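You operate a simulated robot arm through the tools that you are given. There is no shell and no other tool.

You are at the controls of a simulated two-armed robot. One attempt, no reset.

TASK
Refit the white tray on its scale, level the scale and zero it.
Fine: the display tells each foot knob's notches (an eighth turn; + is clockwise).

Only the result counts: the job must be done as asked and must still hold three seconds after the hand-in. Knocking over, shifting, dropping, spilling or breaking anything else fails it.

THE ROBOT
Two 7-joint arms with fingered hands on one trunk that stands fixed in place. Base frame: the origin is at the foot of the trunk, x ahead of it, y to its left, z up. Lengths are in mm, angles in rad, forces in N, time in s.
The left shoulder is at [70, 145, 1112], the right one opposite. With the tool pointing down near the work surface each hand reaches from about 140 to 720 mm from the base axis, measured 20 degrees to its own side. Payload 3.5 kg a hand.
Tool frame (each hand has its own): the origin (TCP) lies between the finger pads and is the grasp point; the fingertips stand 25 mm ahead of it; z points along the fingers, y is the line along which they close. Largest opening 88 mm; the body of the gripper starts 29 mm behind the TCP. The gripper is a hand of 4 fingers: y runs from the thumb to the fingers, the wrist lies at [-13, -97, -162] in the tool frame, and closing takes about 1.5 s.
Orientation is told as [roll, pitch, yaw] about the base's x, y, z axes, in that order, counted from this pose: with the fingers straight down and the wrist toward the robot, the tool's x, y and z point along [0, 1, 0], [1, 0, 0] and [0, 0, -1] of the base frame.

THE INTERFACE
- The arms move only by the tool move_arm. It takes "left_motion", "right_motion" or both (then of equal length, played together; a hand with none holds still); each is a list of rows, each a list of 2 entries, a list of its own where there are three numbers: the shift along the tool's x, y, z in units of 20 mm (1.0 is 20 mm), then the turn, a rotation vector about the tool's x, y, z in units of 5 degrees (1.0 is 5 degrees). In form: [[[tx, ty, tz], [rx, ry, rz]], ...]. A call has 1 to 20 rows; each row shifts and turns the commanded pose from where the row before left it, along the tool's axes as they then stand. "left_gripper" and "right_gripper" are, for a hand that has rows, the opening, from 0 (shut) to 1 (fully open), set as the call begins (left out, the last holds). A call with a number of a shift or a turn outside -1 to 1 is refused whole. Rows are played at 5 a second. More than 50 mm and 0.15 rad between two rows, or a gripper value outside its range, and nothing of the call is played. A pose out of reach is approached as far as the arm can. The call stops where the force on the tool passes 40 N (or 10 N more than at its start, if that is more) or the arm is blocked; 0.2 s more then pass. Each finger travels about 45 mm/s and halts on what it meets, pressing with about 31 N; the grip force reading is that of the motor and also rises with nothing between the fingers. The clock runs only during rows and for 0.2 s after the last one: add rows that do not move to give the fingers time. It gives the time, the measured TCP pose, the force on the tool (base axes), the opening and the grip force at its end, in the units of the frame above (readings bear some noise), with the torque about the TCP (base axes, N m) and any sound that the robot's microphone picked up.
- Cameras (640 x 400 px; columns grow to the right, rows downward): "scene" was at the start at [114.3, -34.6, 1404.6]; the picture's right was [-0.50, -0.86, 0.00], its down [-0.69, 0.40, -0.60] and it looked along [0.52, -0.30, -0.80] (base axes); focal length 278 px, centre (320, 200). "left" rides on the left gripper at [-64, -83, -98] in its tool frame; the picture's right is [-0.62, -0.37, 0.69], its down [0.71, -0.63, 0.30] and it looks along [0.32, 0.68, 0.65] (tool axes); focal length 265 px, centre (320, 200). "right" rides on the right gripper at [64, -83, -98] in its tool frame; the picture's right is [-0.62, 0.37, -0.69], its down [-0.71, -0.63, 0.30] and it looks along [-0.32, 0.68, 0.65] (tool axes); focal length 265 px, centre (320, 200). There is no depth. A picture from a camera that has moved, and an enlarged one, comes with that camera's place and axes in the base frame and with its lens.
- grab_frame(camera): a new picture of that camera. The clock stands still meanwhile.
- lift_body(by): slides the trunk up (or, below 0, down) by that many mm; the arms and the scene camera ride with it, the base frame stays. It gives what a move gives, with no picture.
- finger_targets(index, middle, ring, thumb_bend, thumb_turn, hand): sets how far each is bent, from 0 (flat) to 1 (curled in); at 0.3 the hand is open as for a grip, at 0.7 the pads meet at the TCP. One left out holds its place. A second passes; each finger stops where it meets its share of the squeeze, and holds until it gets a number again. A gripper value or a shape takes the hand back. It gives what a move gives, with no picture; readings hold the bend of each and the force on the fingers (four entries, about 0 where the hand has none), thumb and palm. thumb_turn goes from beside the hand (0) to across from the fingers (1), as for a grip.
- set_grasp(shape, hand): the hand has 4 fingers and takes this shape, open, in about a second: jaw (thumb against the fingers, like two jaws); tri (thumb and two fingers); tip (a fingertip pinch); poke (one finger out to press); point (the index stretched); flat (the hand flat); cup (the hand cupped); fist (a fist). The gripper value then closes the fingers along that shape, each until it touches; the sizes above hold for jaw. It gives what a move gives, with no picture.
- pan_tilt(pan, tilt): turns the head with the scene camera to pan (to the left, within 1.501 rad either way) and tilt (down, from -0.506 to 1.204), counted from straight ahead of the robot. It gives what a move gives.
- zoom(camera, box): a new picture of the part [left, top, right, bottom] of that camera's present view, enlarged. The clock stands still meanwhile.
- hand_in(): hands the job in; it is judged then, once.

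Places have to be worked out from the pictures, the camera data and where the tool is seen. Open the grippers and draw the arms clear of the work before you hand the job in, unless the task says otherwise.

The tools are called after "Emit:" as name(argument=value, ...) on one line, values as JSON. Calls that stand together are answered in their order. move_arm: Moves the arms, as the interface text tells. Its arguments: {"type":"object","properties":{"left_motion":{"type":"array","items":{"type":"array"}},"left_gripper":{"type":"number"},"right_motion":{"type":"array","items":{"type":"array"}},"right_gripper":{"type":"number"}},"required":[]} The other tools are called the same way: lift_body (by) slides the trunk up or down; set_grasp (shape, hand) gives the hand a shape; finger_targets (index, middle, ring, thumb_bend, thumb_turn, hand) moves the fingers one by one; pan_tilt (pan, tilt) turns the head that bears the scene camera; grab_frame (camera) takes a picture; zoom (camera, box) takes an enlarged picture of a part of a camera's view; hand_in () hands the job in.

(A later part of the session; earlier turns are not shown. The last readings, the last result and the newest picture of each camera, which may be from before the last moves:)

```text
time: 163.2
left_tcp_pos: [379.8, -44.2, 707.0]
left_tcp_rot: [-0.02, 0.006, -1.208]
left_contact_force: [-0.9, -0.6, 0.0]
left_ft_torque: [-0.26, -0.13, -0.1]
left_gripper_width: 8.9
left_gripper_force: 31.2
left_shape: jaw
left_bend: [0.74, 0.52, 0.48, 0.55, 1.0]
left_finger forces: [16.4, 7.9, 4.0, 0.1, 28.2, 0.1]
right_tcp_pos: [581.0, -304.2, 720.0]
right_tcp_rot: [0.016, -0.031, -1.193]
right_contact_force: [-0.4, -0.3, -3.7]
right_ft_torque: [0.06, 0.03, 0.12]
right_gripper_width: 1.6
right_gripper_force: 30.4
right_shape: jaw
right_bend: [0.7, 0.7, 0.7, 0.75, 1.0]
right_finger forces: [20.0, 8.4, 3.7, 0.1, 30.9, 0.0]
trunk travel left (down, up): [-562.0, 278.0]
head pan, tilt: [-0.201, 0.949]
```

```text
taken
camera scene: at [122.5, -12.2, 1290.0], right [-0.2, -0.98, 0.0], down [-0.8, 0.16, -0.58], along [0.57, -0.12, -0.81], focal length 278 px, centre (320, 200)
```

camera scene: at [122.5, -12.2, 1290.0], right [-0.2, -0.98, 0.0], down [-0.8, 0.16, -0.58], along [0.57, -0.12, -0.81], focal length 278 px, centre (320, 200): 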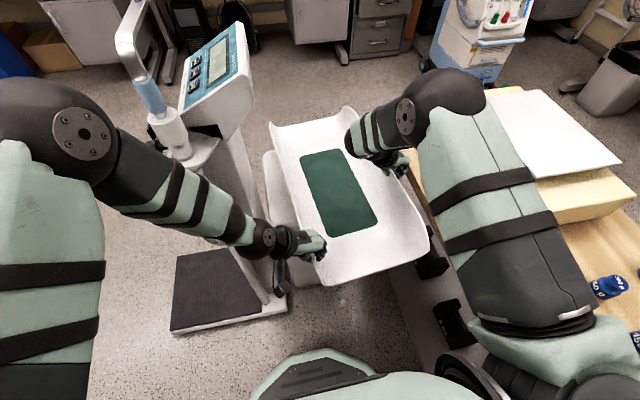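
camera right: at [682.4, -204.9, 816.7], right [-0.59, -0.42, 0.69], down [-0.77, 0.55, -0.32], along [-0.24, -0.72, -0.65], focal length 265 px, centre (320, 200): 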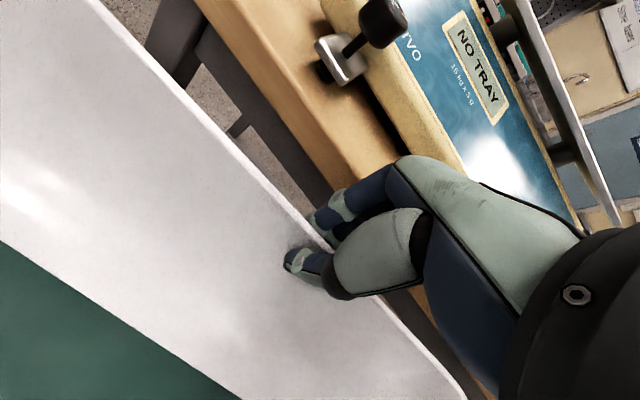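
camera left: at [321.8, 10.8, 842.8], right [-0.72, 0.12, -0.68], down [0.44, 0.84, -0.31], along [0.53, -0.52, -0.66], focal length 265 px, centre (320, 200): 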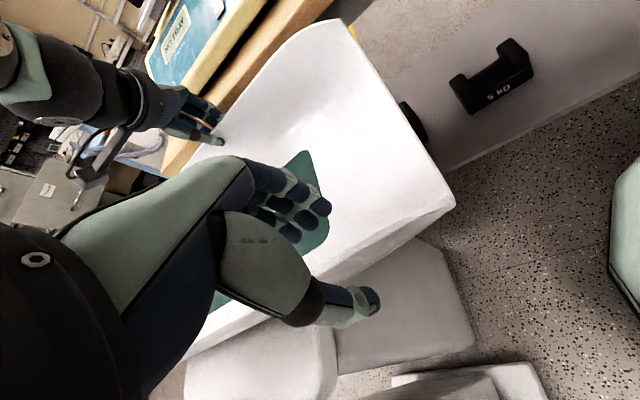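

Smooth. Sliding 45 mm further.

Emit:
move_arm(left_motion=[[[-0.467, -0.179, 0], [0, 0, 0]], [[-0.467, -0.179, 0], [0, 0, 0]], [[-0.467, -0.179, 0], [0, 0, 0]], [[-0.467, -0.179, 0], [0, 0, 0]], [[-0.23, -0.09, 0], [0, 0, 0]], [[0, 0, 0], [0, 0, 0]]], right_motion=[[[-0.465, -0.184, 0], [0, 0, 0]], [[-0.465, -0.184, 0], [0, 0, 0]], [[-0.465, -0.184, 0], [0, 0, 0]], [[-0.465, -0.184, 0], [0, 0, 0]], [[-0.23, -0.09, 0], [0, 0, 0]], [[0, 0, 0], [0, 0, 0]]])

Emit:
grab_frame(camera="scene")

Emit:
zoom(camera="scene", box=[240, 80, 460, 320])

```text
time: 164.6
left_tcp_pos: [334.4, -45.8, 707.6]
left_tcp_rot: [-0.02, 0.006, -1.206]
left_contact_force: [-2.4, 1.3, 0.6]
left_ft_torque: [-0.2, -0.1, -0.12]
left_gripper_width: 8.9
left_gripper_force: 31.3
left_shape: jaw
left_bend: [0.74, 0.52, 0.48, 0.55, 1.0]
left_finger forces: [15.9, 7.8, 4.0, 0.1, 29.5, 0.0]
right_tcp_pos: [535.3, -303.6, 718.5]
right_tcp_rot: [0.016, -0.033, -1.193]
right_contact_force: [2.4, -2.1, -4.3]
right_ft_torque: [0.07, 0.03, 0.12]
right_gripper_width: 1.6
right_gripper_force: 30.5
right_shape: jaw
right_bend: [0.7, 0.7, 0.7, 0.75, 1.0]
right_finger forces: [20.6, 8.5, 3.7, 0.1, 30.1, 0.0]
trunk travel left (down, up): [-562.0, 278.0]
head pan, tilt: [-0.201, 0.949]
```

```text
taken
camera scene: at [122.4, -12.2, 1290.1], right [-0.2, -0.98, 0.0], down [-0.8, 0.16, -0.58], along [0.57, -0.12, -0.81], focal length 278 px, centre (320, 200)
```

scene: 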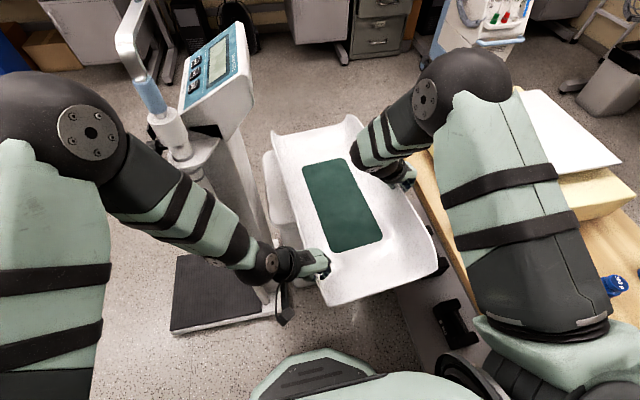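

```text
1.67 times, centred on (350, 200) of scene
camera zoom: at [122.4, -12.2, 1290.1], right [-0.2, -0.98, 0.0], down [-0.8, 0.16, -0.58], along [0.57, -0.12, -0.81], focal length 463 px, centre (270, 200)
```

zoom: 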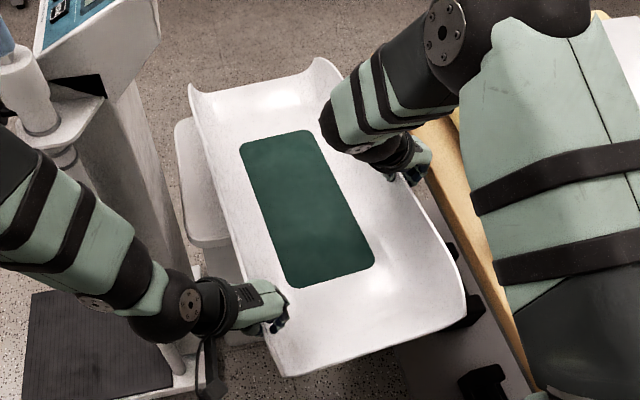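

The tray centre is now ≈(573,-156), yaw ≈7°. Next I need both grips near the tray's middle; to get the left arm in under the rod handle, I'll lower the trunk 200 mm first. Releasing both hands and raising them clear.

Emit:
move_arm(left_motion=[[[0, 0, 0], [0, 0, 0]], [[0, 0, 0], [0, 0, 0]], [[0, 0, 0], [0, 0, 0]], [[0, 0, 0], [0, 0, 0]], [[0, 0, -0.5], [0, 0, 0]], [[0, 0, -1], [0, 0, 0]], [[0, 0, -1], [0, 0, 0]], [[0, 0, -1], [0, 0, 0]], [[0, 0, 0], [0, 0, 0]]], left_gripper=0.6, right_motion=[[[0, 0, 0], [0, 0, 0]], [[0, 0, 0], [0, 0, 0]], [[0, 0, 0], [0, 0, 0]], [[0, 0, 0], [0, 0, 0]], [[0, 0, -0.5], [0, 0, 0]], [[0, 0, -1], [0, 0, 0]], [[0, 0, -1], [0, 0, 0]], [[0, 0, -1], [0, 0, 0]], [[0, 0, 0], [0, 0, 0]]], right_gripper=0.6)

Emit:
grab_frame(camera="scene")

```text
time: 166.6
left_tcp_pos: [335.4, -46.6, 776.9]
left_tcp_rot: [-0.02, 0.008, -1.207]
left_contact_force: [0.0, 0.1, -0.6]
left_ft_torque: [0.02, 0.01, 0.0]
left_gripper_width: 52.5
left_gripper_force: 0.0
left_shape: jaw
left_bend: [0.29, 0.41, 0.37, 0.65, 1.0]
left_finger forces: [0.1, 0.0, 0.1, 0.0, 0.0, 0.1]
right_tcp_pos: [532.9, -301.0, 788.4]
right_tcp_rot: [0.016, -0.03, -1.194]
right_contact_force: [0.7, 0.6, 0.5]
right_ft_torque: [-0.02, 0.0, -0.02]
right_gripper_width: 52.6
right_gripper_force: 0.0
right_shape: jaw
right_bend: [0.29, 0.41, 0.37, 0.65, 1.0]
right_finger forces: [0.0, 0.0, 0.0, 0.0, 0.0, 0.0]
trunk travel left (down, up): [-562.0, 278.0]
head pan, tilt: [-0.201, 0.949]
```

```text
taken
camera scene: at [122.5, -12.2, 1290.0], right [-0.2, -0.98, 0.0], down [-0.8, 0.16, -0.58], along [0.57, -0.12, -0.81], focal length 278 px, centre (320, 200)
```

scene: 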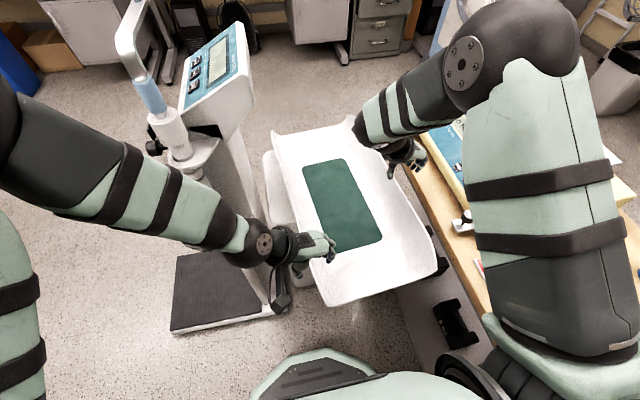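

The tray stays put on its stand. Raising both hands another 200 mm before lowering the trunk.

Emit:
move_arm(left_motion=[[[0, 0, -1], [0, 0, 0]], [[0, 0, -1], [0, 0, 0]], [[0, 0, -1], [0, 0, 0]], [[0, 0, -1], [0, 0, 0]], [[0, 0, -1], [0, 0, 0]], [[0, 0, -1], [0, 0, 0]], [[0, 0, -1], [0, 0, 0]], [[0, 0, -1], [0, 0, 0]], [[0, 0, -1], [0, 0, 0]], [[0, 0, -1], [0, 0, 0]], [[0, 0, 0], [0, 0, 0]]], right_motion=[[[0, 0, -1], [0, 0, 0]], [[0, 0, -1], [0, 0, 0]], [[0, 0, -1], [0, 0, 0]], [[0, 0, -1], [0, 0, 0]], [[0, 0, -1], [0, 0, 0]], [[0, 0, -1], [0, 0, 0]], [[0, 0, -1], [0, 0, 0]], [[0, 0, -1], [0, 0, 0]], [[0, 0, -1], [0, 0, 0]], [[0, 0, -1], [0, 0, 0]], [[0, 0, 0], [0, 0, 0]]])

Emit:
grab_frame(camera="scene")

```text
time: 169.0
left_tcp_pos: [340.0, -46.7, 976.7]
left_tcp_rot: [-0.018, 0.008, -1.207]
left_contact_force: [0.0, 0.4, -0.4]
left_ft_torque: [0.01, -0.01, 0.02]
left_gripper_width: 52.5
left_gripper_force: 0.1
left_shape: jaw
left_bend: [0.29, 0.41, 0.37, 0.65, 1.0]
left_finger forces: [0.1, 0.0, 0.0, 0.1, 0.1, 0.0]
right_tcp_pos: [529.0, -298.0, 987.8]
right_tcp_rot: [0.018, -0.03, -1.195]
right_contact_force: [-0.3, 0.1, 0.6]
right_ft_torque: [0.0, -0.02, 0.01]
right_gripper_width: 52.7
right_gripper_force: 0.1
right_shape: jaw
right_bend: [0.29, 0.41, 0.37, 0.65, 1.0]
right_finger forces: [0.0, 0.0, 0.0, 0.0, 0.0, 0.0]
trunk travel left (down, up): [-562.0, 278.0]
head pan, tilt: [-0.201, 0.949]
```

```text
taken
camera scene: at [122.2, -12.1, 1290.1], right [-0.2, -0.98, 0.0], down [-0.8, 0.16, -0.58], along [0.57, -0.12, -0.81], focal length 278 px, centre (320, 200)
```

scene: 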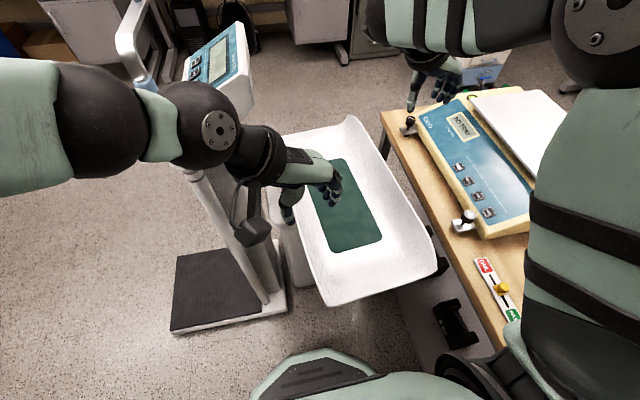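

Lowering the trunk 100 mm, checking, then another 100.

Emit:
lift_body(by=-100)

Emit:
grab_frame(camera="scene")

```text
time: 170.3
left_tcp_pos: [339.7, -44.9, 878.0]
left_tcp_rot: [-0.019, 0.007, -1.207]
left_contact_force: [-1.0, 0.9, 0.5]
left_ft_torque: [-0.01, -0.05, 0.05]
left_gripper_width: 52.3
left_gripper_force: 0.0
left_shape: jaw
left_bend: [0.29, 0.41, 0.37, 0.65, 1.0]
left_finger forces: [0.0, 0.0, 0.0, 0.1, 0.1, 0.0]
right_tcp_pos: [528.6, -298.3, 887.4]
right_tcp_rot: [0.017, -0.032, -1.194]
right_contact_force: [0.5, -0.2, -0.7]
right_ft_torque: [-0.01, -0.03, -0.06]
right_gripper_width: 52.6
right_gripper_force: 0.0
right_shape: jaw
right_bend: [0.29, 0.41, 0.37, 0.65, 1.0]
right_finger forces: [0.0, 0.1, 0.0, 0.0, 0.0, 0.0]
trunk travel left (down, up): [-462.0, 378.0]
head pan, tilt: [-0.201, 0.949]
```

```text
taken
camera scene: at [121.5, -11.9, 1190.2], right [-0.2, -0.98, 0.0], down [-0.8, 0.16, -0.58], along [0.57, -0.12, -0.81], focal length 278 px, centre (320, 200)
```

scene: 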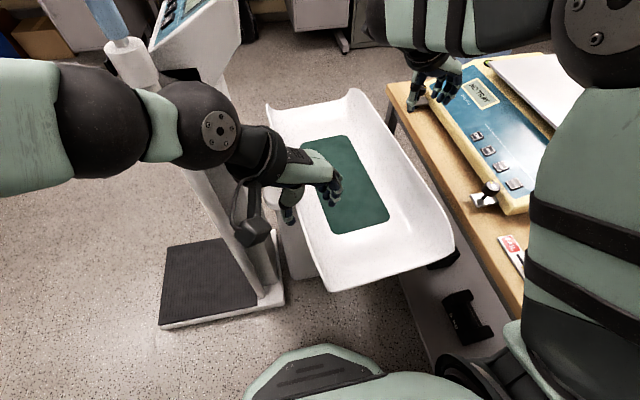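

All clear; lowering the second 100 mm.

Emit:
lift_body(by=-100)

Emit:
grab_frame(camera="scene")

Emit:
grab_frame(camera="left")

```text
time: 171.7
left_tcp_pos: [339.3, -46.1, 778.0]
left_tcp_rot: [-0.019, 0.008, -1.205]
left_contact_force: [-0.4, 1.2, 0.1]
left_ft_torque: [0.03, 0.02, 0.0]
left_gripper_width: 52.1
left_gripper_force: 0.1
left_shape: jaw
left_bend: [0.29, 0.41, 0.37, 0.65, 1.0]
left_finger forces: [0.1, 0.0, 0.1, 0.0, 0.0, 0.0]
right_tcp_pos: [529.2, -297.7, 788.5]
right_tcp_rot: [0.018, -0.033, -1.192]
right_contact_force: [-0.4, -0.3, -0.4]
right_ft_torque: [-0.01, 0.02, -0.01]
right_gripper_width: 52.6
right_gripper_force: 0.1
right_shape: jaw
right_bend: [0.29, 0.41, 0.37, 0.65, 1.0]
right_finger forces: [0.1, 0.0, 0.0, 0.0, 0.0, 0.1]
trunk travel left (down, up): [-362.0, 478.0]
head pan, tilt: [-0.201, 0.949]
```

```text
taken
camera scene: at [121.5, -11.9, 1090.2], right [-0.2, -0.98, 0.0], down [-0.8, 0.16, -0.58], along [0.57, -0.12, -0.81], focal length 278 px, centre (320, 200)
```

scene: 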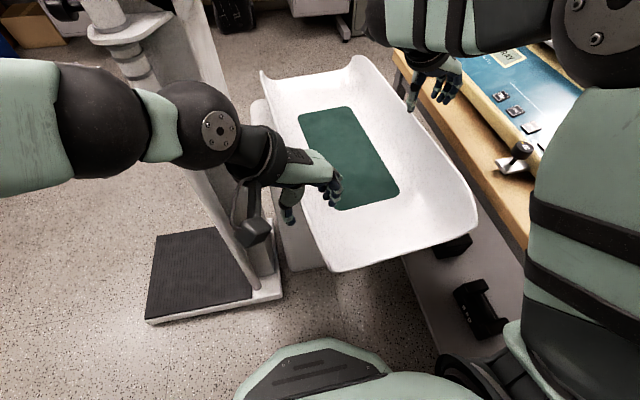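

```text
taken
camera left: at [251.1, 10.1, 877.4], right [-0.72, 0.12, -0.68], down [0.44, 0.84, -0.31], along [0.53, -0.52, -0.66], focal length 265 px, centre (320, 200)
```

left: 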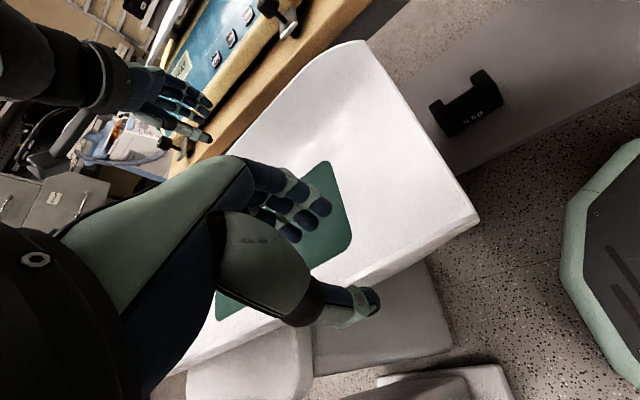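

We're now below the rod handle. Extending the left hand forward along the tray's left lip in stages, at a safe height.

Emit:
move_arm(left_motion=[[[0.98, 0.23, -0.2], [0, 0, 0.2]], [[0.98, 0.23, -0.2], [0, 0, 0.2]], [[0.98, 0.23, -0.2], [0, 0, 0.2]], [[0.98, 0.23, 0], [0, 0, 0.2]], [[0, 0, 0], [0, 0, 0]]])

Emit:
grab_frame(camera="scene")

```text
time: 172.8
left_tcp_pos: [419.8, -36.8, 787.6]
left_tcp_rot: [-0.019, 0.007, -1.276]
left_contact_force: [-0.2, 0.1, 1.1]
left_ft_torque: [0.03, 0.01, 0.02]
left_gripper_width: 52.3
left_gripper_force: 0.1
left_shape: jaw
left_bend: [0.29, 0.41, 0.37, 0.65, 1.0]
left_finger forces: [0.0, 0.0, 0.0, 0.0, 0.1, 0.1]
right_tcp_pos: [528.6, -297.4, 788.4]
right_tcp_rot: [0.017, -0.032, -1.193]
right_contact_force: [-0.4, -1.0, -0.1]
right_ft_torque: [-0.03, 0.02, 0.02]
right_gripper_width: 52.6
right_gripper_force: 0.0
right_shape: jaw
right_bend: [0.29, 0.41, 0.37, 0.65, 1.0]
right_finger forces: [0.0, 0.0, 0.0, 0.0, 0.0, 0.0]
trunk travel left (down, up): [-362.0, 478.0]
head pan, tilt: [-0.201, 0.949]
```

```text
taken
camera scene: at [121.4, -11.9, 1090.2], right [-0.2, -0.98, 0.0], down [-0.8, 0.16, -0.58], along [0.57, -0.12, -0.81], focal length 278 px, centre (320, 200)
```

scene: 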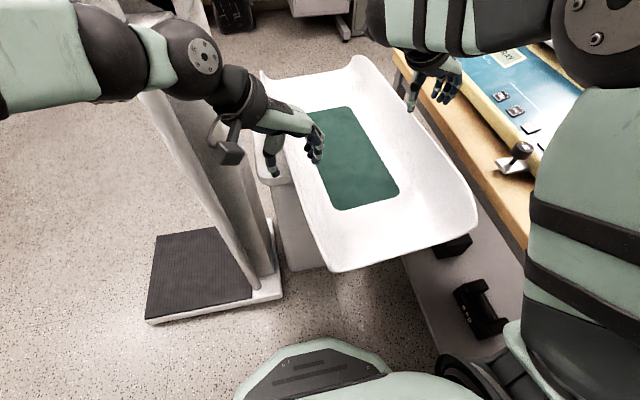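

I want a direct view of the left forearm versus the column before going further; panning the head left.

Emit:
pan_tilt(pan=0.35, tilt=0.55)

Emit:
grab_frame(camera="scene")

Emit:
grab_frame(camera="right")

```text
time: 173.8
left_tcp_pos: [421.4, -35.7, 787.2]
left_tcp_rot: [-0.02, 0.005, -1.277]
left_contact_force: [-0.2, 0.0, 0.1]
left_ft_torque: [0.03, -0.01, 0.02]
left_gripper_width: 52.4
left_gripper_force: 0.1
left_shape: jaw
left_bend: [0.29, 0.41, 0.37, 0.65, 1.0]
left_finger forces: [0.0, 0.0, 0.0, 0.1, 0.0, 0.0]
right_tcp_pos: [528.4, -297.8, 788.8]
right_tcp_rot: [0.02, -0.031, -1.194]
right_contact_force: [-0.2, 0.4, 0.1]
right_ft_torque: [-0.03, 0.02, 0.02]
right_gripper_width: 52.6
right_gripper_force: 0.1
right_shape: jaw
right_bend: [0.29, 0.41, 0.37, 0.65, 1.0]
right_finger forces: [0.1, 0.0, 0.1, 0.0, 0.0, 0.0]
trunk travel left (down, up): [-362.0, 478.0]
head pan, tilt: [0.351, 0.55]
```

```text
taken
camera scene: at [134.8, 33.4, 1123.0], right [0.34, -0.94, 0.0], down [-0.49, -0.18, -0.85], along [0.8, 0.29, -0.52], focal length 278 px, centre (320, 200)
```

scene: 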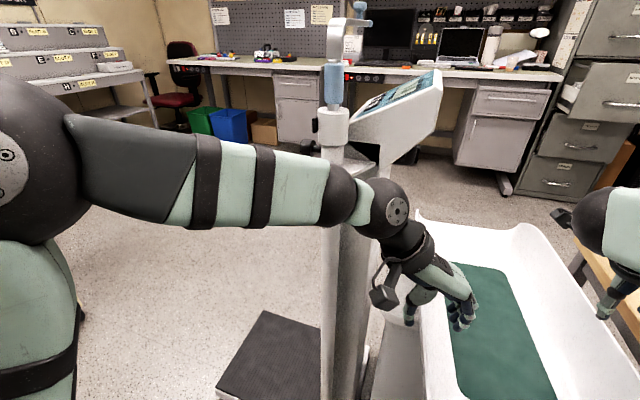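

```text
taken
camera right: at [555.5, -192.9, 886.4], right [-0.46, -0.56, 0.69], down [-0.89, 0.32, -0.34], along [-0.03, -0.77, -0.64], focal length 265 px, centre (320, 200)
```

right: 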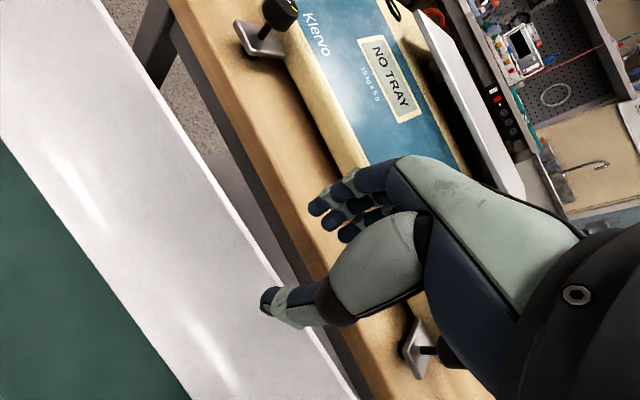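

Clear picture: the rod is vertical near (540,160) and the forearm passes well in front of it at this trunk height. Continuing the left hand forward ~90 mm in the same plane.

Emit:
move_arm(left_motion=[[[0.89, 0.166, 0], [0, 0, 0.2]], [[0.89, 0.166, 0], [0, 0, 0.2]], [[0.89, 0.166, 0], [0, 0, 0.2]], [[0, 0, 0], [0, 0, 0]]])

Emit:
grab_frame(camera="scene")

Emit:
move_arm(left_motion=[[[0.89, 0.166, 0], [0, 0, 0.2]], [[0.89, 0.166, 0], [0, 0, 0.2]], [[0, 0, 0], [0, 0, 0]]])

Emit:
grab_frame(camera="scene")

Emit:
grab_frame(camera="left")

```text
time: 174.8
left_tcp_pos: [473.5, -31.7, 786.3]
left_tcp_rot: [-0.018, 0.005, -1.327]
left_contact_force: [0.5, -0.6, -0.7]
left_ft_torque: [0.0, 0.01, 0.01]
left_gripper_width: 52.1
left_gripper_force: 0.1
left_shape: jaw
left_bend: [0.29, 0.41, 0.37, 0.65, 1.0]
left_finger forces: [0.1, 0.0, 0.0, 0.1, 0.1, 0.0]
right_tcp_pos: [529.1, -298.8, 787.8]
right_tcp_rot: [0.018, -0.03, -1.193]
right_contact_force: [0.6, 0.5, 0.1]
right_ft_torque: [0.0, -0.01, -0.03]
right_gripper_width: 52.8
right_gripper_force: 0.1
right_shape: jaw
right_bend: [0.29, 0.41, 0.37, 0.65, 1.0]
right_finger forces: [0.0, 0.0, 0.0, 0.0, 0.0, 0.0]
trunk travel left (down, up): [-362.0, 478.0]
head pan, tilt: [0.351, 0.55]
```

```text
taken
camera scene: at [134.4, 33.5, 1123.1], right [0.34, -0.94, 0.0], down [-0.49, -0.18, -0.85], along [0.8, 0.29, -0.52], focal length 278 px, centre (320, 200)
```

scene: 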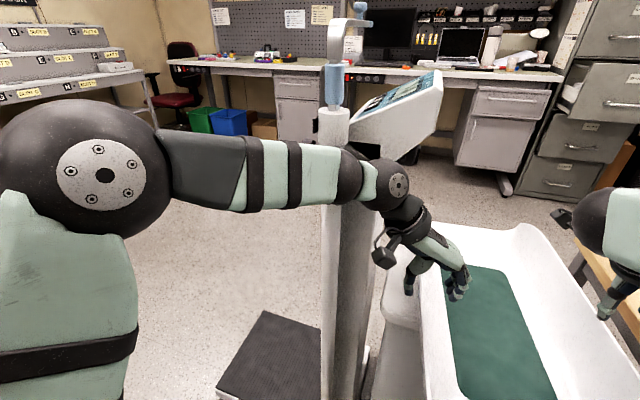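

```text
time: 175.6
left_tcp_pos: [490.3, -34.7, 787.9]
left_tcp_rot: [-0.016, 0.012, -1.376]
left_contact_force: [-0.2, 1.1, -0.1]
left_ft_torque: [-0.03, -0.03, 0.01]
left_gripper_width: 52.7
left_gripper_force: 0.0
left_shape: jaw
left_bend: [0.29, 0.41, 0.37, 0.65, 1.0]
left_finger forces: [0.1, 0.0, 0.0, 0.0, 0.0, 0.2]
right_tcp_pos: [515.7, -298.2, 797.5]
right_tcp_rot: [0.038, -0.037, -1.196]
right_contact_force: [-0.1, 0.0, 0.1]
right_ft_torque: [0.02, -0.02, -0.01]
right_gripper_width: 52.8
right_gripper_force: 0.1
right_shape: jaw
right_bend: [0.29, 0.41, 0.37, 0.65, 1.0]
right_finger forces: [0.0, 0.1, 0.0, 0.0, 0.0, 0.0]
trunk travel left (down, up): [-362.0, 478.0]
head pan, tilt: [0.351, 0.55]
```

```text
taken
camera scene: at [111.8, 31.9, 1124.7], right [0.34, -0.94, 0.01], down [-0.47, -0.18, -0.86], along [0.81, 0.29, -0.51], focal length 278 px, centre (320, 200)
```

scene: 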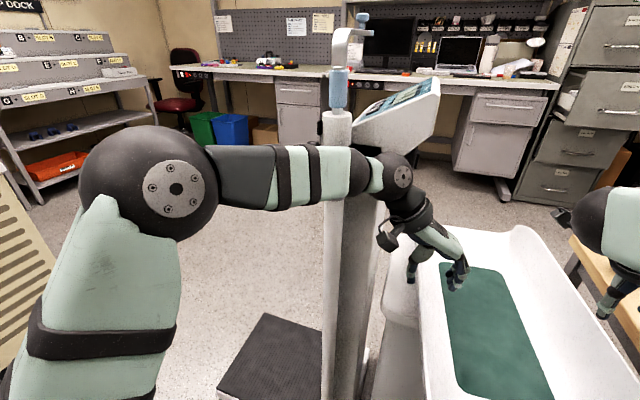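

```text
taken
camera left: at [412.2, 35.4, 888.5], right [-0.69, 0.25, -0.68], down [0.57, 0.76, -0.31], along [0.44, -0.6, -0.67], focal length 265 px, centre (320, 200)
```

left: 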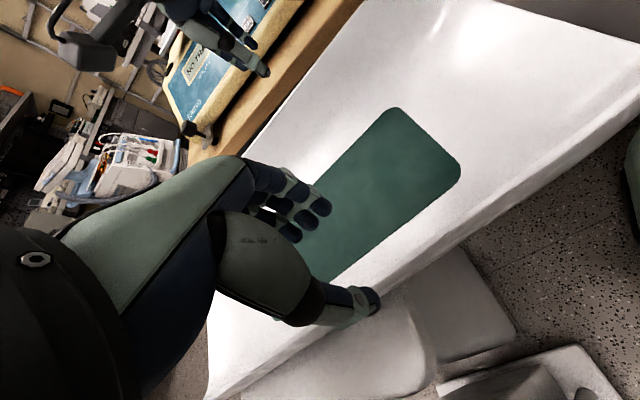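

The torso was pushed back again: the forearm met the column post. Backing off immediately.

Emit:
move_arm(left_motion=[[[-0.89, -0.166, 0], [0, 0, -0.2]], [[-0.89, -0.166, 0], [0, 0, -0.2]], [[-0.89, -0.166, 0], [0, 0, -0.2]], [[-0.89, -0.166, 0], [0, 0, 0]], [[0, 0, 0], [0, 0, 0]]])

Emit:
grab_frame(camera="scene")

```text
time: 176.8
left_tcp_pos: [438.2, -34.2, 787.3]
left_tcp_rot: [-0.018, 0.004, -1.308]
left_contact_force: [-0.5, 1.5, 0.1]
left_ft_torque: [0.0, 0.02, -0.02]
left_gripper_width: 52.5
left_gripper_force: 0.0
left_shape: jaw
left_bend: [0.29, 0.41, 0.37, 0.65, 1.0]
left_finger forces: [0.1, 0.0, 0.0, 0.1, 0.1, 0.0]
right_tcp_pos: [528.9, -297.5, 788.1]
right_tcp_rot: [0.016, -0.029, -1.195]
right_contact_force: [0.6, 0.1, 1.2]
right_ft_torque: [0.0, 0.02, 0.02]
right_gripper_width: 52.7
right_gripper_force: 0.1
right_shape: jaw
right_bend: [0.29, 0.41, 0.37, 0.65, 1.0]
right_finger forces: [0.0, 0.0, 0.0, 0.1, 0.0, 0.0]
trunk travel left (down, up): [-362.0, 478.0]
head pan, tilt: [0.351, 0.55]
```

```text
taken
camera scene: at [135.0, 33.4, 1123.1], right [0.34, -0.94, 0.0], down [-0.49, -0.18, -0.85], along [0.8, 0.29, -0.52], focal length 278 px, centre (320, 200)
```

scene: 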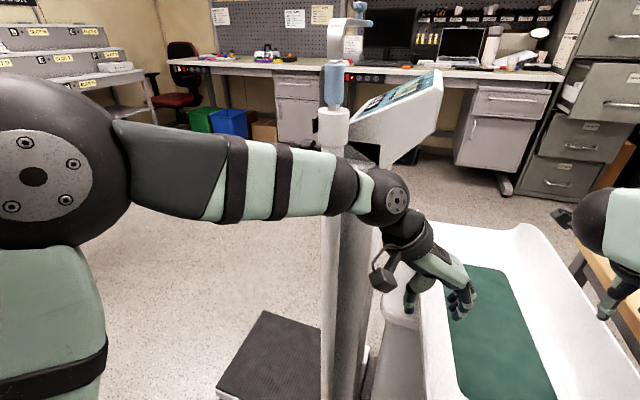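

The post's near face is closer than I thought (x≈505), so the left grip must stay at x≤450. I'll balance it by gripping the right lip further out (x≈675), so the line between hands passes near the tray's centre of mass. Moving the right hand there at height.

Emit:
move_arm(right_motion=[[[0.997, 0.309, 0], [0, 0, 0]], [[0.997, 0.309, 0], [0, 0, 0]], [[0.997, 0.309, 0], [0, 0, 0]], [[0.997, 0.309, 0], [0, 0, 0]], [[0.997, 0.309, 0], [0, 0, 0]], [[0.997, 0.309, 0], [0, 0, 0]], [[0.997, 0.309, 0], [0, 0, 0]], [[0, 0, 0], [0, 0, 0.97]], [[0, 0, 0], [0, 0, 0.97]], [[0, 0, 0], [0, 0, 0.97]], [[0, 0, 0], [0, 0, 0]]])

Emit:
grab_frame(camera="right")

Emit:
pan_tilt(pan=-0.2, tilt=0.8)

Emit:
grab_frame(camera="scene")

```text
time: 179.2
left_tcp_pos: [440.1, -34.0, 786.1]
left_tcp_rot: [-0.02, 0.006, -1.31]
left_contact_force: [-0.7, 0.6, -0.7]
left_ft_torque: [-0.01, 0.02, -0.02]
left_gripper_width: 52.6
left_gripper_force: 0.1
left_shape: jaw
left_bend: [0.29, 0.41, 0.37, 0.65, 1.0]
left_finger forces: [0.0, 0.1, 0.1, 0.1, 0.1, 0.1]
right_tcp_pos: [668.9, -287.2, 792.2]
right_tcp_rot: [0.023, -0.027, -1.448]
right_contact_force: [0.9, 0.0, 0.1]
right_ft_torque: [0.0, 0.02, 0.03]
right_gripper_width: 52.5
right_gripper_force: 0.1
right_shape: jaw
right_bend: [0.29, 0.41, 0.37, 0.65, 1.0]
right_finger forces: [0.0, 0.0, 0.0, 0.0, 0.0, 0.0]
right hand out of reach, approached as far as the arm can: row 10
trunk travel left (down, up): [-362.0, 478.0]
head pan, tilt: [0.351, 0.55]
```

```text
taken
camera right: at [721.5, -193.4, 889.9], right [-0.59, -0.43, 0.69], down [-0.78, 0.53, -0.34], along [-0.22, -0.73, -0.64], focal length 265 px, centre (320, 200)
```

right: 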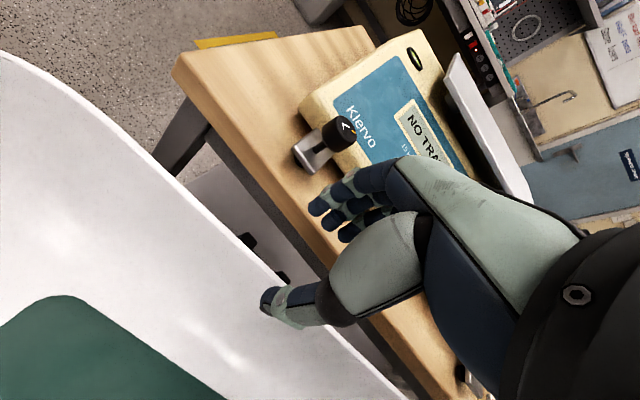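

```text
time: 180.2
left_tcp_pos: [439.0, -34.5, 787.6]
left_tcp_rot: [-0.019, 0.005, -1.312]
left_contact_force: [0.6, 0.1, 0.8]
left_ft_torque: [0.04, -0.04, 0.05]
left_gripper_width: 52.6
left_gripper_force: 0.1
left_shape: jaw
left_bend: [0.29, 0.41, 0.37, 0.65, 1.0]
left_finger forces: [0.1, 0.0, 0.0, 0.1, 0.0, 0.0]
right_tcp_pos: [670.2, -288.0, 791.0]
right_tcp_rot: [0.023, -0.026, -1.45]
right_contact_force: [0.9, -0.4, 0.7]
right_ft_torque: [-0.03, 0.0, 0.0]
right_gripper_width: 52.7
right_gripper_force: 0.1
right_shape: jaw
right_bend: [0.29, 0.41, 0.37, 0.65, 1.0]
right_finger forces: [0.0, 0.0, 0.0, 0.0, 0.1, 0.0]
trunk travel left (down, up): [-362.0, 478.0]
head pan, tilt: [-0.201, 0.799]
```

```text
taken
camera scene: at [129.6, -13.4, 1101.7], right [-0.2, -0.98, 0.0], down [-0.7, 0.14, -0.7], along [0.68, -0.14, -0.72], focal length 278 px, centre (320, 200)
```

scene: 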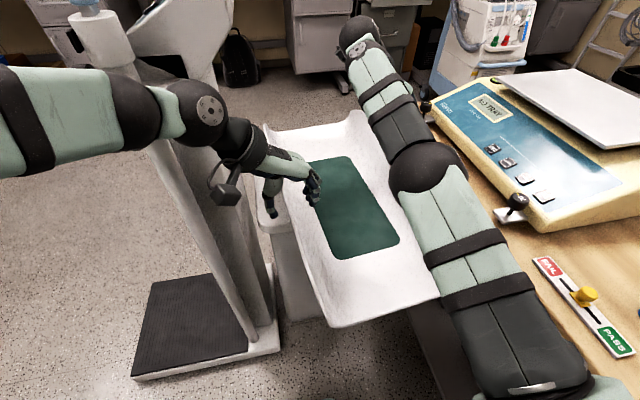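

At the reach limit here but lowering will ease it. The lip is ~10–14 mm further out than the grasp axis; shifting outward 10 mm and descending in steps.

Emit:
move_arm(right_motion=[[[0, 0.25, 0.6], [0, 0, 0]], [[0, 0.25, 0.8], [0, 0, 0]], [[0, 0, 0.8], [0, 0, 0]], [[0, 0, 0.4], [0, 0, 0]], [[0, 0, 0], [0, 0, 0]]])

Emit:
grab_frame(camera="right")

```text
time: 181.4
left_tcp_pos: [439.6, -34.6, 787.7]
left_tcp_rot: [-0.019, 0.004, -1.31]
left_contact_force: [-0.9, -0.4, 0.0]
left_ft_torque: [0.04, -0.03, 0.01]
left_gripper_width: 53.0
left_gripper_force: 0.0
left_shape: jaw
left_bend: [0.29, 0.41, 0.37, 0.65, 1.0]
left_finger forces: [0.0, 0.0, 0.0, 0.0, 0.0, 0.0]
right_tcp_pos: [672.2, -298.5, 739.0]
right_tcp_rot: [0.024, -0.028, -1.449]
right_contact_force: [-0.5, 0.4, 0.3]
right_ft_torque: [0.01, 0.04, 0.0]
right_gripper_width: 52.7
right_gripper_force: 0.0
right_shape: jaw
right_bend: [0.29, 0.41, 0.37, 0.65, 1.0]
right_finger forces: [0.0, 0.0, 0.0, 0.0, 0.1, 0.0]
trunk travel left (down, up): [-362.0, 478.0]
head pan, tilt: [-0.201, 0.799]
```

```text
taken
camera right: at [724.1, -204.5, 838.7], right [-0.59, -0.43, 0.69], down [-0.78, 0.53, -0.34], along [-0.22, -0.73, -0.64], focal length 265 px, centre (320, 200)
```

right: 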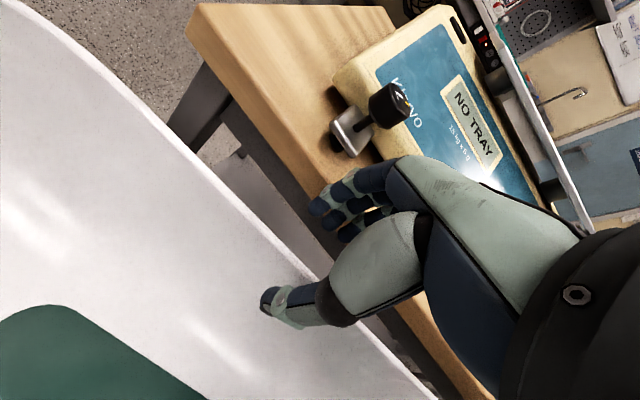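

Lip is right on axis. Descending 22 mm and closing the right hand.

Emit:
move_arm(right_motion=[[[0, -0.1, 0.55], [0, 0, 0]], [[0, 0, 0.55], [0, 0, 0]], [[0, 0, 0], [0, 0, 0]]])

Emit:
move_arm(right_motion=[[[0, 0, 0], [0, 0, 0]], [[0, 0, 0], [0, 0, 0]], [[0, 0, 0], [0, 0, 0]], [[0, 0, 0], [0, 0, 0]], [[0, 0, 0], [0, 0, 0]], [[0, 0, 0], [0, 0, 0]], [[0, 0, 0], [0, 0, 0]]], right_gripper=0)

Emit:
zoom(camera="right", box=[240, 170, 420, 320])

Emit:
grab_frame(camera="left")

```text
time: 182.2
left_tcp_pos: [439.1, -33.8, 787.4]
left_tcp_rot: [-0.019, 0.006, -1.311]
left_contact_force: [-1.2, -0.8, -0.1]
left_ft_torque: [-0.03, -0.05, -0.04]
left_gripper_width: 52.7
left_gripper_force: 0.0
left_shape: jaw
left_bend: [0.29, 0.41, 0.37, 0.65, 1.0]
left_finger forces: [0.1, 0.1, 0.0, 0.0, 0.0, 0.0]
right_tcp_pos: [672.7, -296.4, 716.6]
right_tcp_rot: [0.024, -0.026, -1.449]
right_contact_force: [-0.5, -0.8, 0.1]
right_ft_torque: [0.01, -0.02, 0.02]
right_gripper_width: 52.6
right_gripper_force: 0.1
right_shape: jaw
right_bend: [0.29, 0.41, 0.37, 0.65, 1.0]
right_finger forces: [0.0, 0.0, 0.0, 0.0, 0.1, 0.0]
trunk travel left (down, up): [-362.0, 478.0]
head pan, tilt: [-0.201, 0.799]
```

```text
time: 183.8
left_tcp_pos: [438.7, -33.5, 786.6]
left_tcp_rot: [-0.018, 0.005, -1.312]
left_contact_force: [1.3, 0.7, -0.2]
left_ft_torque: [0.02, -0.02, 0.01]
left_gripper_width: 52.7
left_gripper_force: 0.1
left_shape: jaw
left_bend: [0.29, 0.41, 0.37, 0.65, 1.0]
left_finger forces: [0.1, 0.0, 0.0, 0.0, 0.0, 0.0]
right_tcp_pos: [674.4, -296.5, 717.8]
right_tcp_rot: [0.027, -0.025, -1.447]
right_contact_force: [-1.5, 1.8, 0.1]
right_ft_torque: [0.11, 0.02, 0.08]
right_gripper_width: 2.0
right_gripper_force: 31.1
right_shape: jaw
right_bend: [0.7, 0.7, 0.7, 0.75, 1.0]
right_finger forces: [15.7, 7.7, 3.8, 0.0, 28.1, 0.0]
trunk travel left (down, up): [-362.0, 478.0]
head pan, tilt: [-0.201, 0.799]
```

```text
2.67 times, centred on (330, 245) of right
camera zoom: at [724.1, -202.6, 816.8], right [-0.59, -0.43, 0.69], down [-0.78, 0.53, -0.34], along [-0.22, -0.73, -0.64], focal length 708 px, centre (293, 80)
```

zoom: 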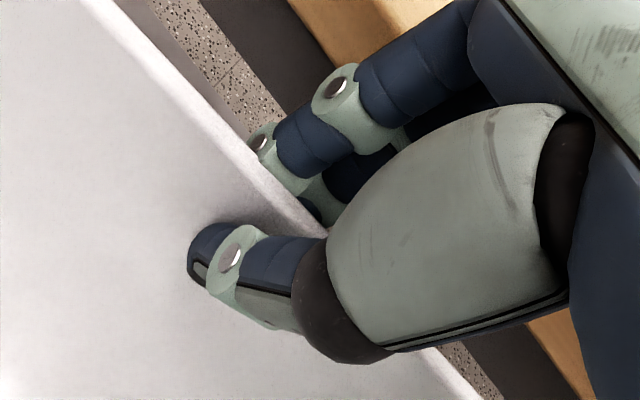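

```text
taken
camera left: at [357.3, 31.1, 887.5], right [-0.71, 0.2, -0.68], down [0.52, 0.79, -0.32], along [0.48, -0.58, -0.66], focal length 265 px, centre (320, 200)
```

left: 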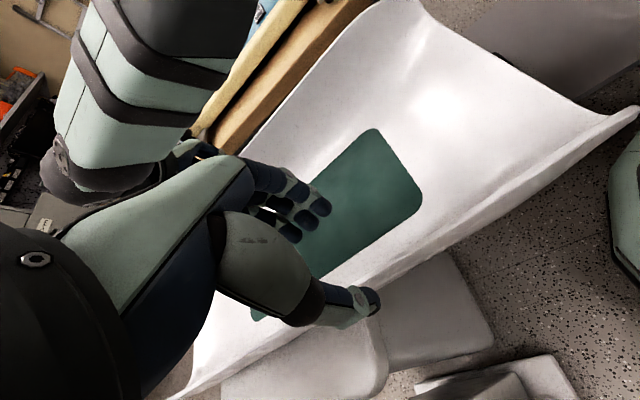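

Right grip is good. Zooming the left view to align the left hand to its lip.

Emit:
zoom(camera="left", box=[280, 180, 480, 340])

```text
2.50 times, centred on (380, 260) of left
camera zoom: at [357.3, 31.1, 887.5], right [-0.71, 0.2, -0.68], down [0.52, 0.79, -0.32], along [0.48, -0.58, -0.66], focal length 664 px, centre (170, 50)
```

zoom: 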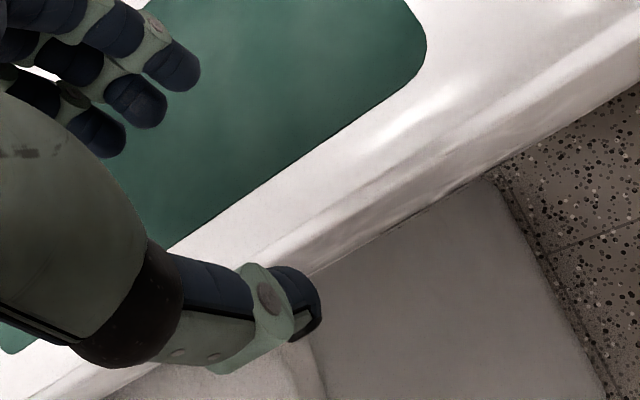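

The axis is ~4 mm outside the lip ridge; shifting 8 mm inward and descending 80 mm in two steps, watching for any arm contact.

Emit:
move_arm(left_motion=[[[0, 0.4, 0.6], [0, 0, 0]], [[0, 0, 0.8], [0, 0, 0]], [[0, 0, 0.8], [0, 0, 0]], [[0, 0, 0], [0, 0, 0]]])

Emit:
zoom(camera="left", box=[240, 160, 440, 330])

Emit:
grab_frame(camera="scene")

```text
time: 184.8
left_tcp_pos: [440.0, -41.0, 743.6]
left_tcp_rot: [-0.02, 0.004, -1.309]
left_contact_force: [-0.1, 0.3, -0.4]
left_ft_torque: [0.01, 0.0, 0.01]
left_gripper_width: 52.4
left_gripper_force: 0.0
left_shape: jaw
left_bend: [0.29, 0.41, 0.37, 0.65, 1.0]
left_finger forces: [0.0, 0.0, 0.1, 0.0, 0.0, 0.1]
right_tcp_pos: [672.7, -297.3, 718.2]
right_tcp_rot: [0.026, -0.026, -1.448]
right_contact_force: [-0.4, 0.2, -0.2]
right_ft_torque: [0.16, 0.05, 0.08]
right_gripper_width: 2.0
right_gripper_force: 30.6
right_shape: jaw
right_bend: [0.7, 0.7, 0.7, 0.75, 1.0]
right_finger forces: [16.2, 7.9, 4.1, 0.0, 28.2, 0.1]
trunk travel left (down, up): [-362.0, 478.0]
head pan, tilt: [-0.201, 0.799]
```

```text
2.35 times, centred on (340, 245) of left
camera zoom: at [358.6, 23.8, 843.4], right [-0.71, 0.2, -0.68], down [0.52, 0.79, -0.32], along [0.48, -0.58, -0.66], focal length 624 px, centre (273, 94)
```

zoom: 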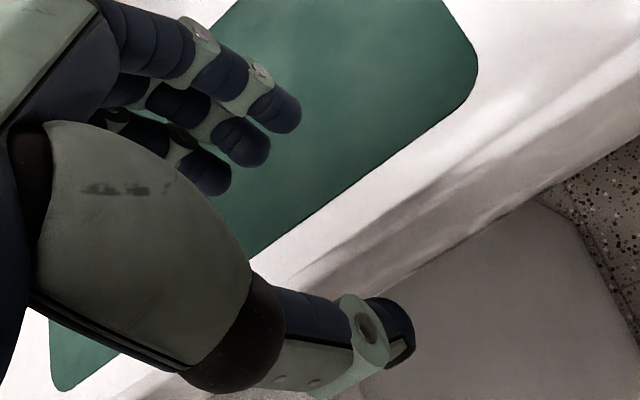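

```text
taken
camera scene: at [129.7, -13.6, 1101.6], right [-0.2, -0.98, 0.0], down [-0.7, 0.14, -0.7], along [0.68, -0.14, -0.72], focal length 278 px, centre (320, 200)
```

scene: 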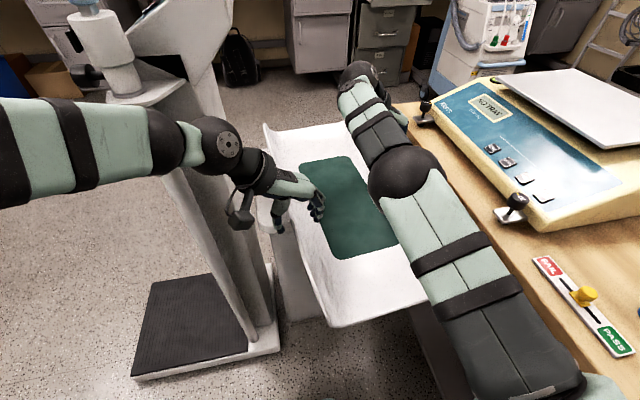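

Aligned (~3 mm inside the ridge), no torso shift. Descending the remaining 36 mm and closing the left hand.

Emit:
move_arm(left_motion=[[[0, 0, 0.6], [0, 0, 0]], [[0, 0, 0.6], [0, 0, 0]], [[0, 0, 0.6], [0, 0, 0]], [[0, 0, 0], [0, 0, 0]]])

Emit:
move_arm(left_motion=[[[0, 0, 0], [0, 0, 0]], [[0, 0, 0], [0, 0, 0]], [[0, 0, 0], [0, 0, 0]], [[0, 0, 0], [0, 0, 0]], [[0, 0, 0], [0, 0, 0]], [[0, 0, 0], [0, 0, 0]], [[0, 0, 0], [0, 0, 0]]], left_gripper=0)

Emit:
zoom(camera="left", box=[240, 160, 440, 330])

Emit:
grab_frame(camera="scene")

```text
time: 185.8
left_tcp_pos: [438.2, -41.3, 706.2]
left_tcp_rot: [-0.02, 0.004, -1.31]
left_contact_force: [-0.2, 0.0, -0.5]
left_ft_torque: [-0.01, 0.02, -0.02]
left_gripper_width: 52.5
left_gripper_force: 0.0
left_shape: jaw
left_bend: [0.29, 0.41, 0.37, 0.65, 1.0]
left_finger forces: [0.0, 0.0, 0.0, 0.0, 0.1, 0.0]
right_tcp_pos: [673.7, -297.1, 717.2]
right_tcp_rot: [0.025, -0.027, -1.448]
right_contact_force: [-0.5, -0.4, 0.1]
right_ft_torque: [0.13, 0.03, 0.09]
right_gripper_width: 2.0
right_gripper_force: 31.4
right_shape: jaw
right_bend: [0.7, 0.7, 0.7, 0.75, 1.0]
right_finger forces: [16.2, 8.1, 4.1, 0.0, 28.0, 0.0]
trunk travel left (down, up): [-362.0, 478.0]
head pan, tilt: [-0.201, 0.799]
```

```text
time: 187.4
left_tcp_pos: [438.7, -40.8, 706.4]
left_tcp_rot: [-0.02, 0.005, -1.311]
left_contact_force: [-0.4, -1.5, 0.5]
left_ft_torque: [-0.17, -0.09, -0.12]
left_gripper_width: 2.8
left_gripper_force: 30.7
left_shape: jaw
left_bend: [0.7, 0.66, 0.64, 0.71, 1.0]
left_finger forces: [15.6, 8.3, 3.7, 0.0, 27.5, 0.1]
right_tcp_pos: [672.5, -296.7, 718.3]
right_tcp_rot: [0.025, -0.025, -1.446]
right_contact_force: [-1.0, 0.4, 0.0]
right_ft_torque: [0.13, 0.01, 0.09]
right_gripper_width: 1.9
right_gripper_force: 31.0
right_shape: jaw
right_bend: [0.7, 0.7, 0.7, 0.75, 1.0]
right_finger forces: [16.2, 8.0, 4.0, 0.0, 28.3, 0.0]
trunk travel left (down, up): [-362.0, 478.0]
head pan, tilt: [-0.201, 0.799]
```

```text
2.35 times, centred on (340, 245) of left
camera zoom: at [356.9, 24.2, 806.7], right [-0.71, 0.2, -0.68], down [0.52, 0.79, -0.32], along [0.48, -0.58, -0.66], focal length 624 px, centre (273, 94)
```

zoom: 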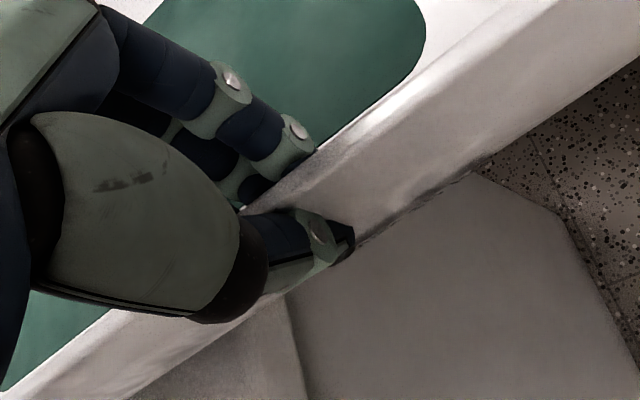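

```text
taken
camera scene: at [129.8, -13.7, 1101.6], right [-0.2, -0.98, 0.0], down [-0.7, 0.14, -0.7], along [0.68, -0.14, -0.72], focal length 278 px, centre (320, 200)
```

scene: 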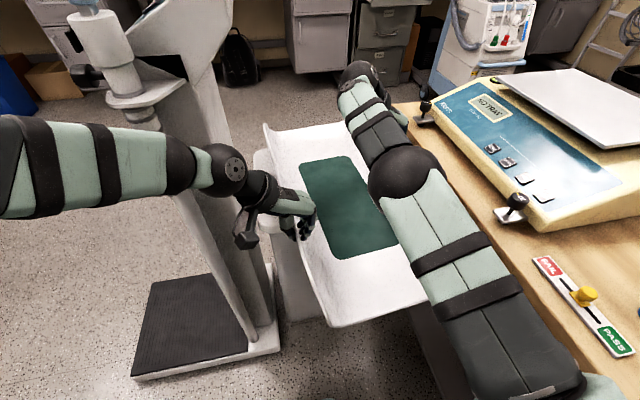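

Both hands hold the tray firmly. Lifting with the trunk: first 25 mm to see how it hangs.

Emit:
lift_body(by=25)

Emit:
grab_frame(camera="scene")

Emit:
grab_frame(camera="left")

Emit:
grab_frame(camera="right")

```text
time: 188.1
left_tcp_pos: [439.3, -41.2, 732.0]
left_tcp_rot: [-0.021, 0.004, -1.312]
left_contact_force: [-0.1, -0.3, -3.4]
left_ft_torque: [-0.23, 0.02, -0.17]
left_gripper_width: 2.7
left_gripper_force: 30.9
left_shape: jaw
left_bend: [0.7, 0.66, 0.64, 0.71, 1.0]
left_finger forces: [16.7, 8.3, 3.3, 0.0, 29.0, 0.0]
right_tcp_pos: [673.3, -297.3, 742.4]
right_tcp_rot: [0.022, -0.025, -1.447]
right_contact_force: [-0.8, 0.2, -4.2]
right_ft_torque: [0.09, 0.03, 0.06]
right_gripper_width: 2.3
right_gripper_force: 31.2
right_shape: jaw
right_bend: [0.7, 0.7, 0.7, 0.75, 1.0]
right_finger forces: [16.1, 7.9, 4.1, 0.0, 27.2, 0.0]
trunk travel left (down, up): [-387.0, 453.0]
head pan, tilt: [-0.201, 0.799]
```

```text
taken
camera scene: at [131.1, -13.8, 1126.5], right [-0.2, -0.98, 0.0], down [-0.7, 0.14, -0.7], along [0.68, -0.14, -0.72], focal length 278 px, centre (320, 200)
```

scene: 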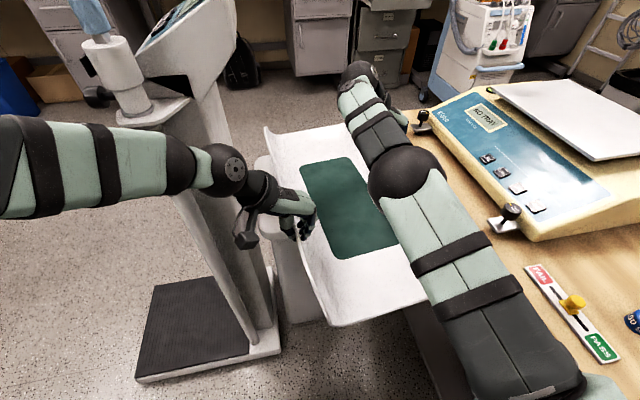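

```text
taken
camera left: at [357.8, 24.2, 831.3], right [-0.71, 0.2, -0.68], down [0.52, 0.79, -0.32], along [0.48, -0.58, -0.66], focal length 265 px, centre (320, 200)
```

left: 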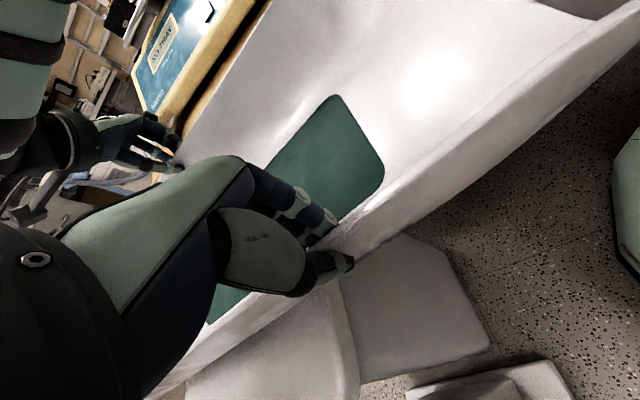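

```text
taken
camera right: at [725.2, -203.0, 840.7], right [-0.59, -0.43, 0.69], down [-0.78, 0.53, -0.34], along [-0.22, -0.73, -0.64], focal length 265 px, centre (320, 200)
```

right: 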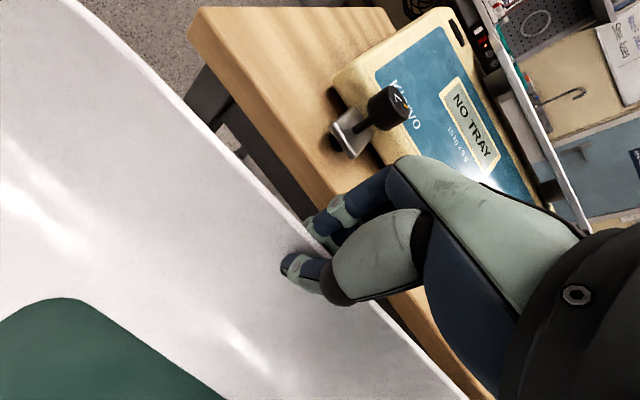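

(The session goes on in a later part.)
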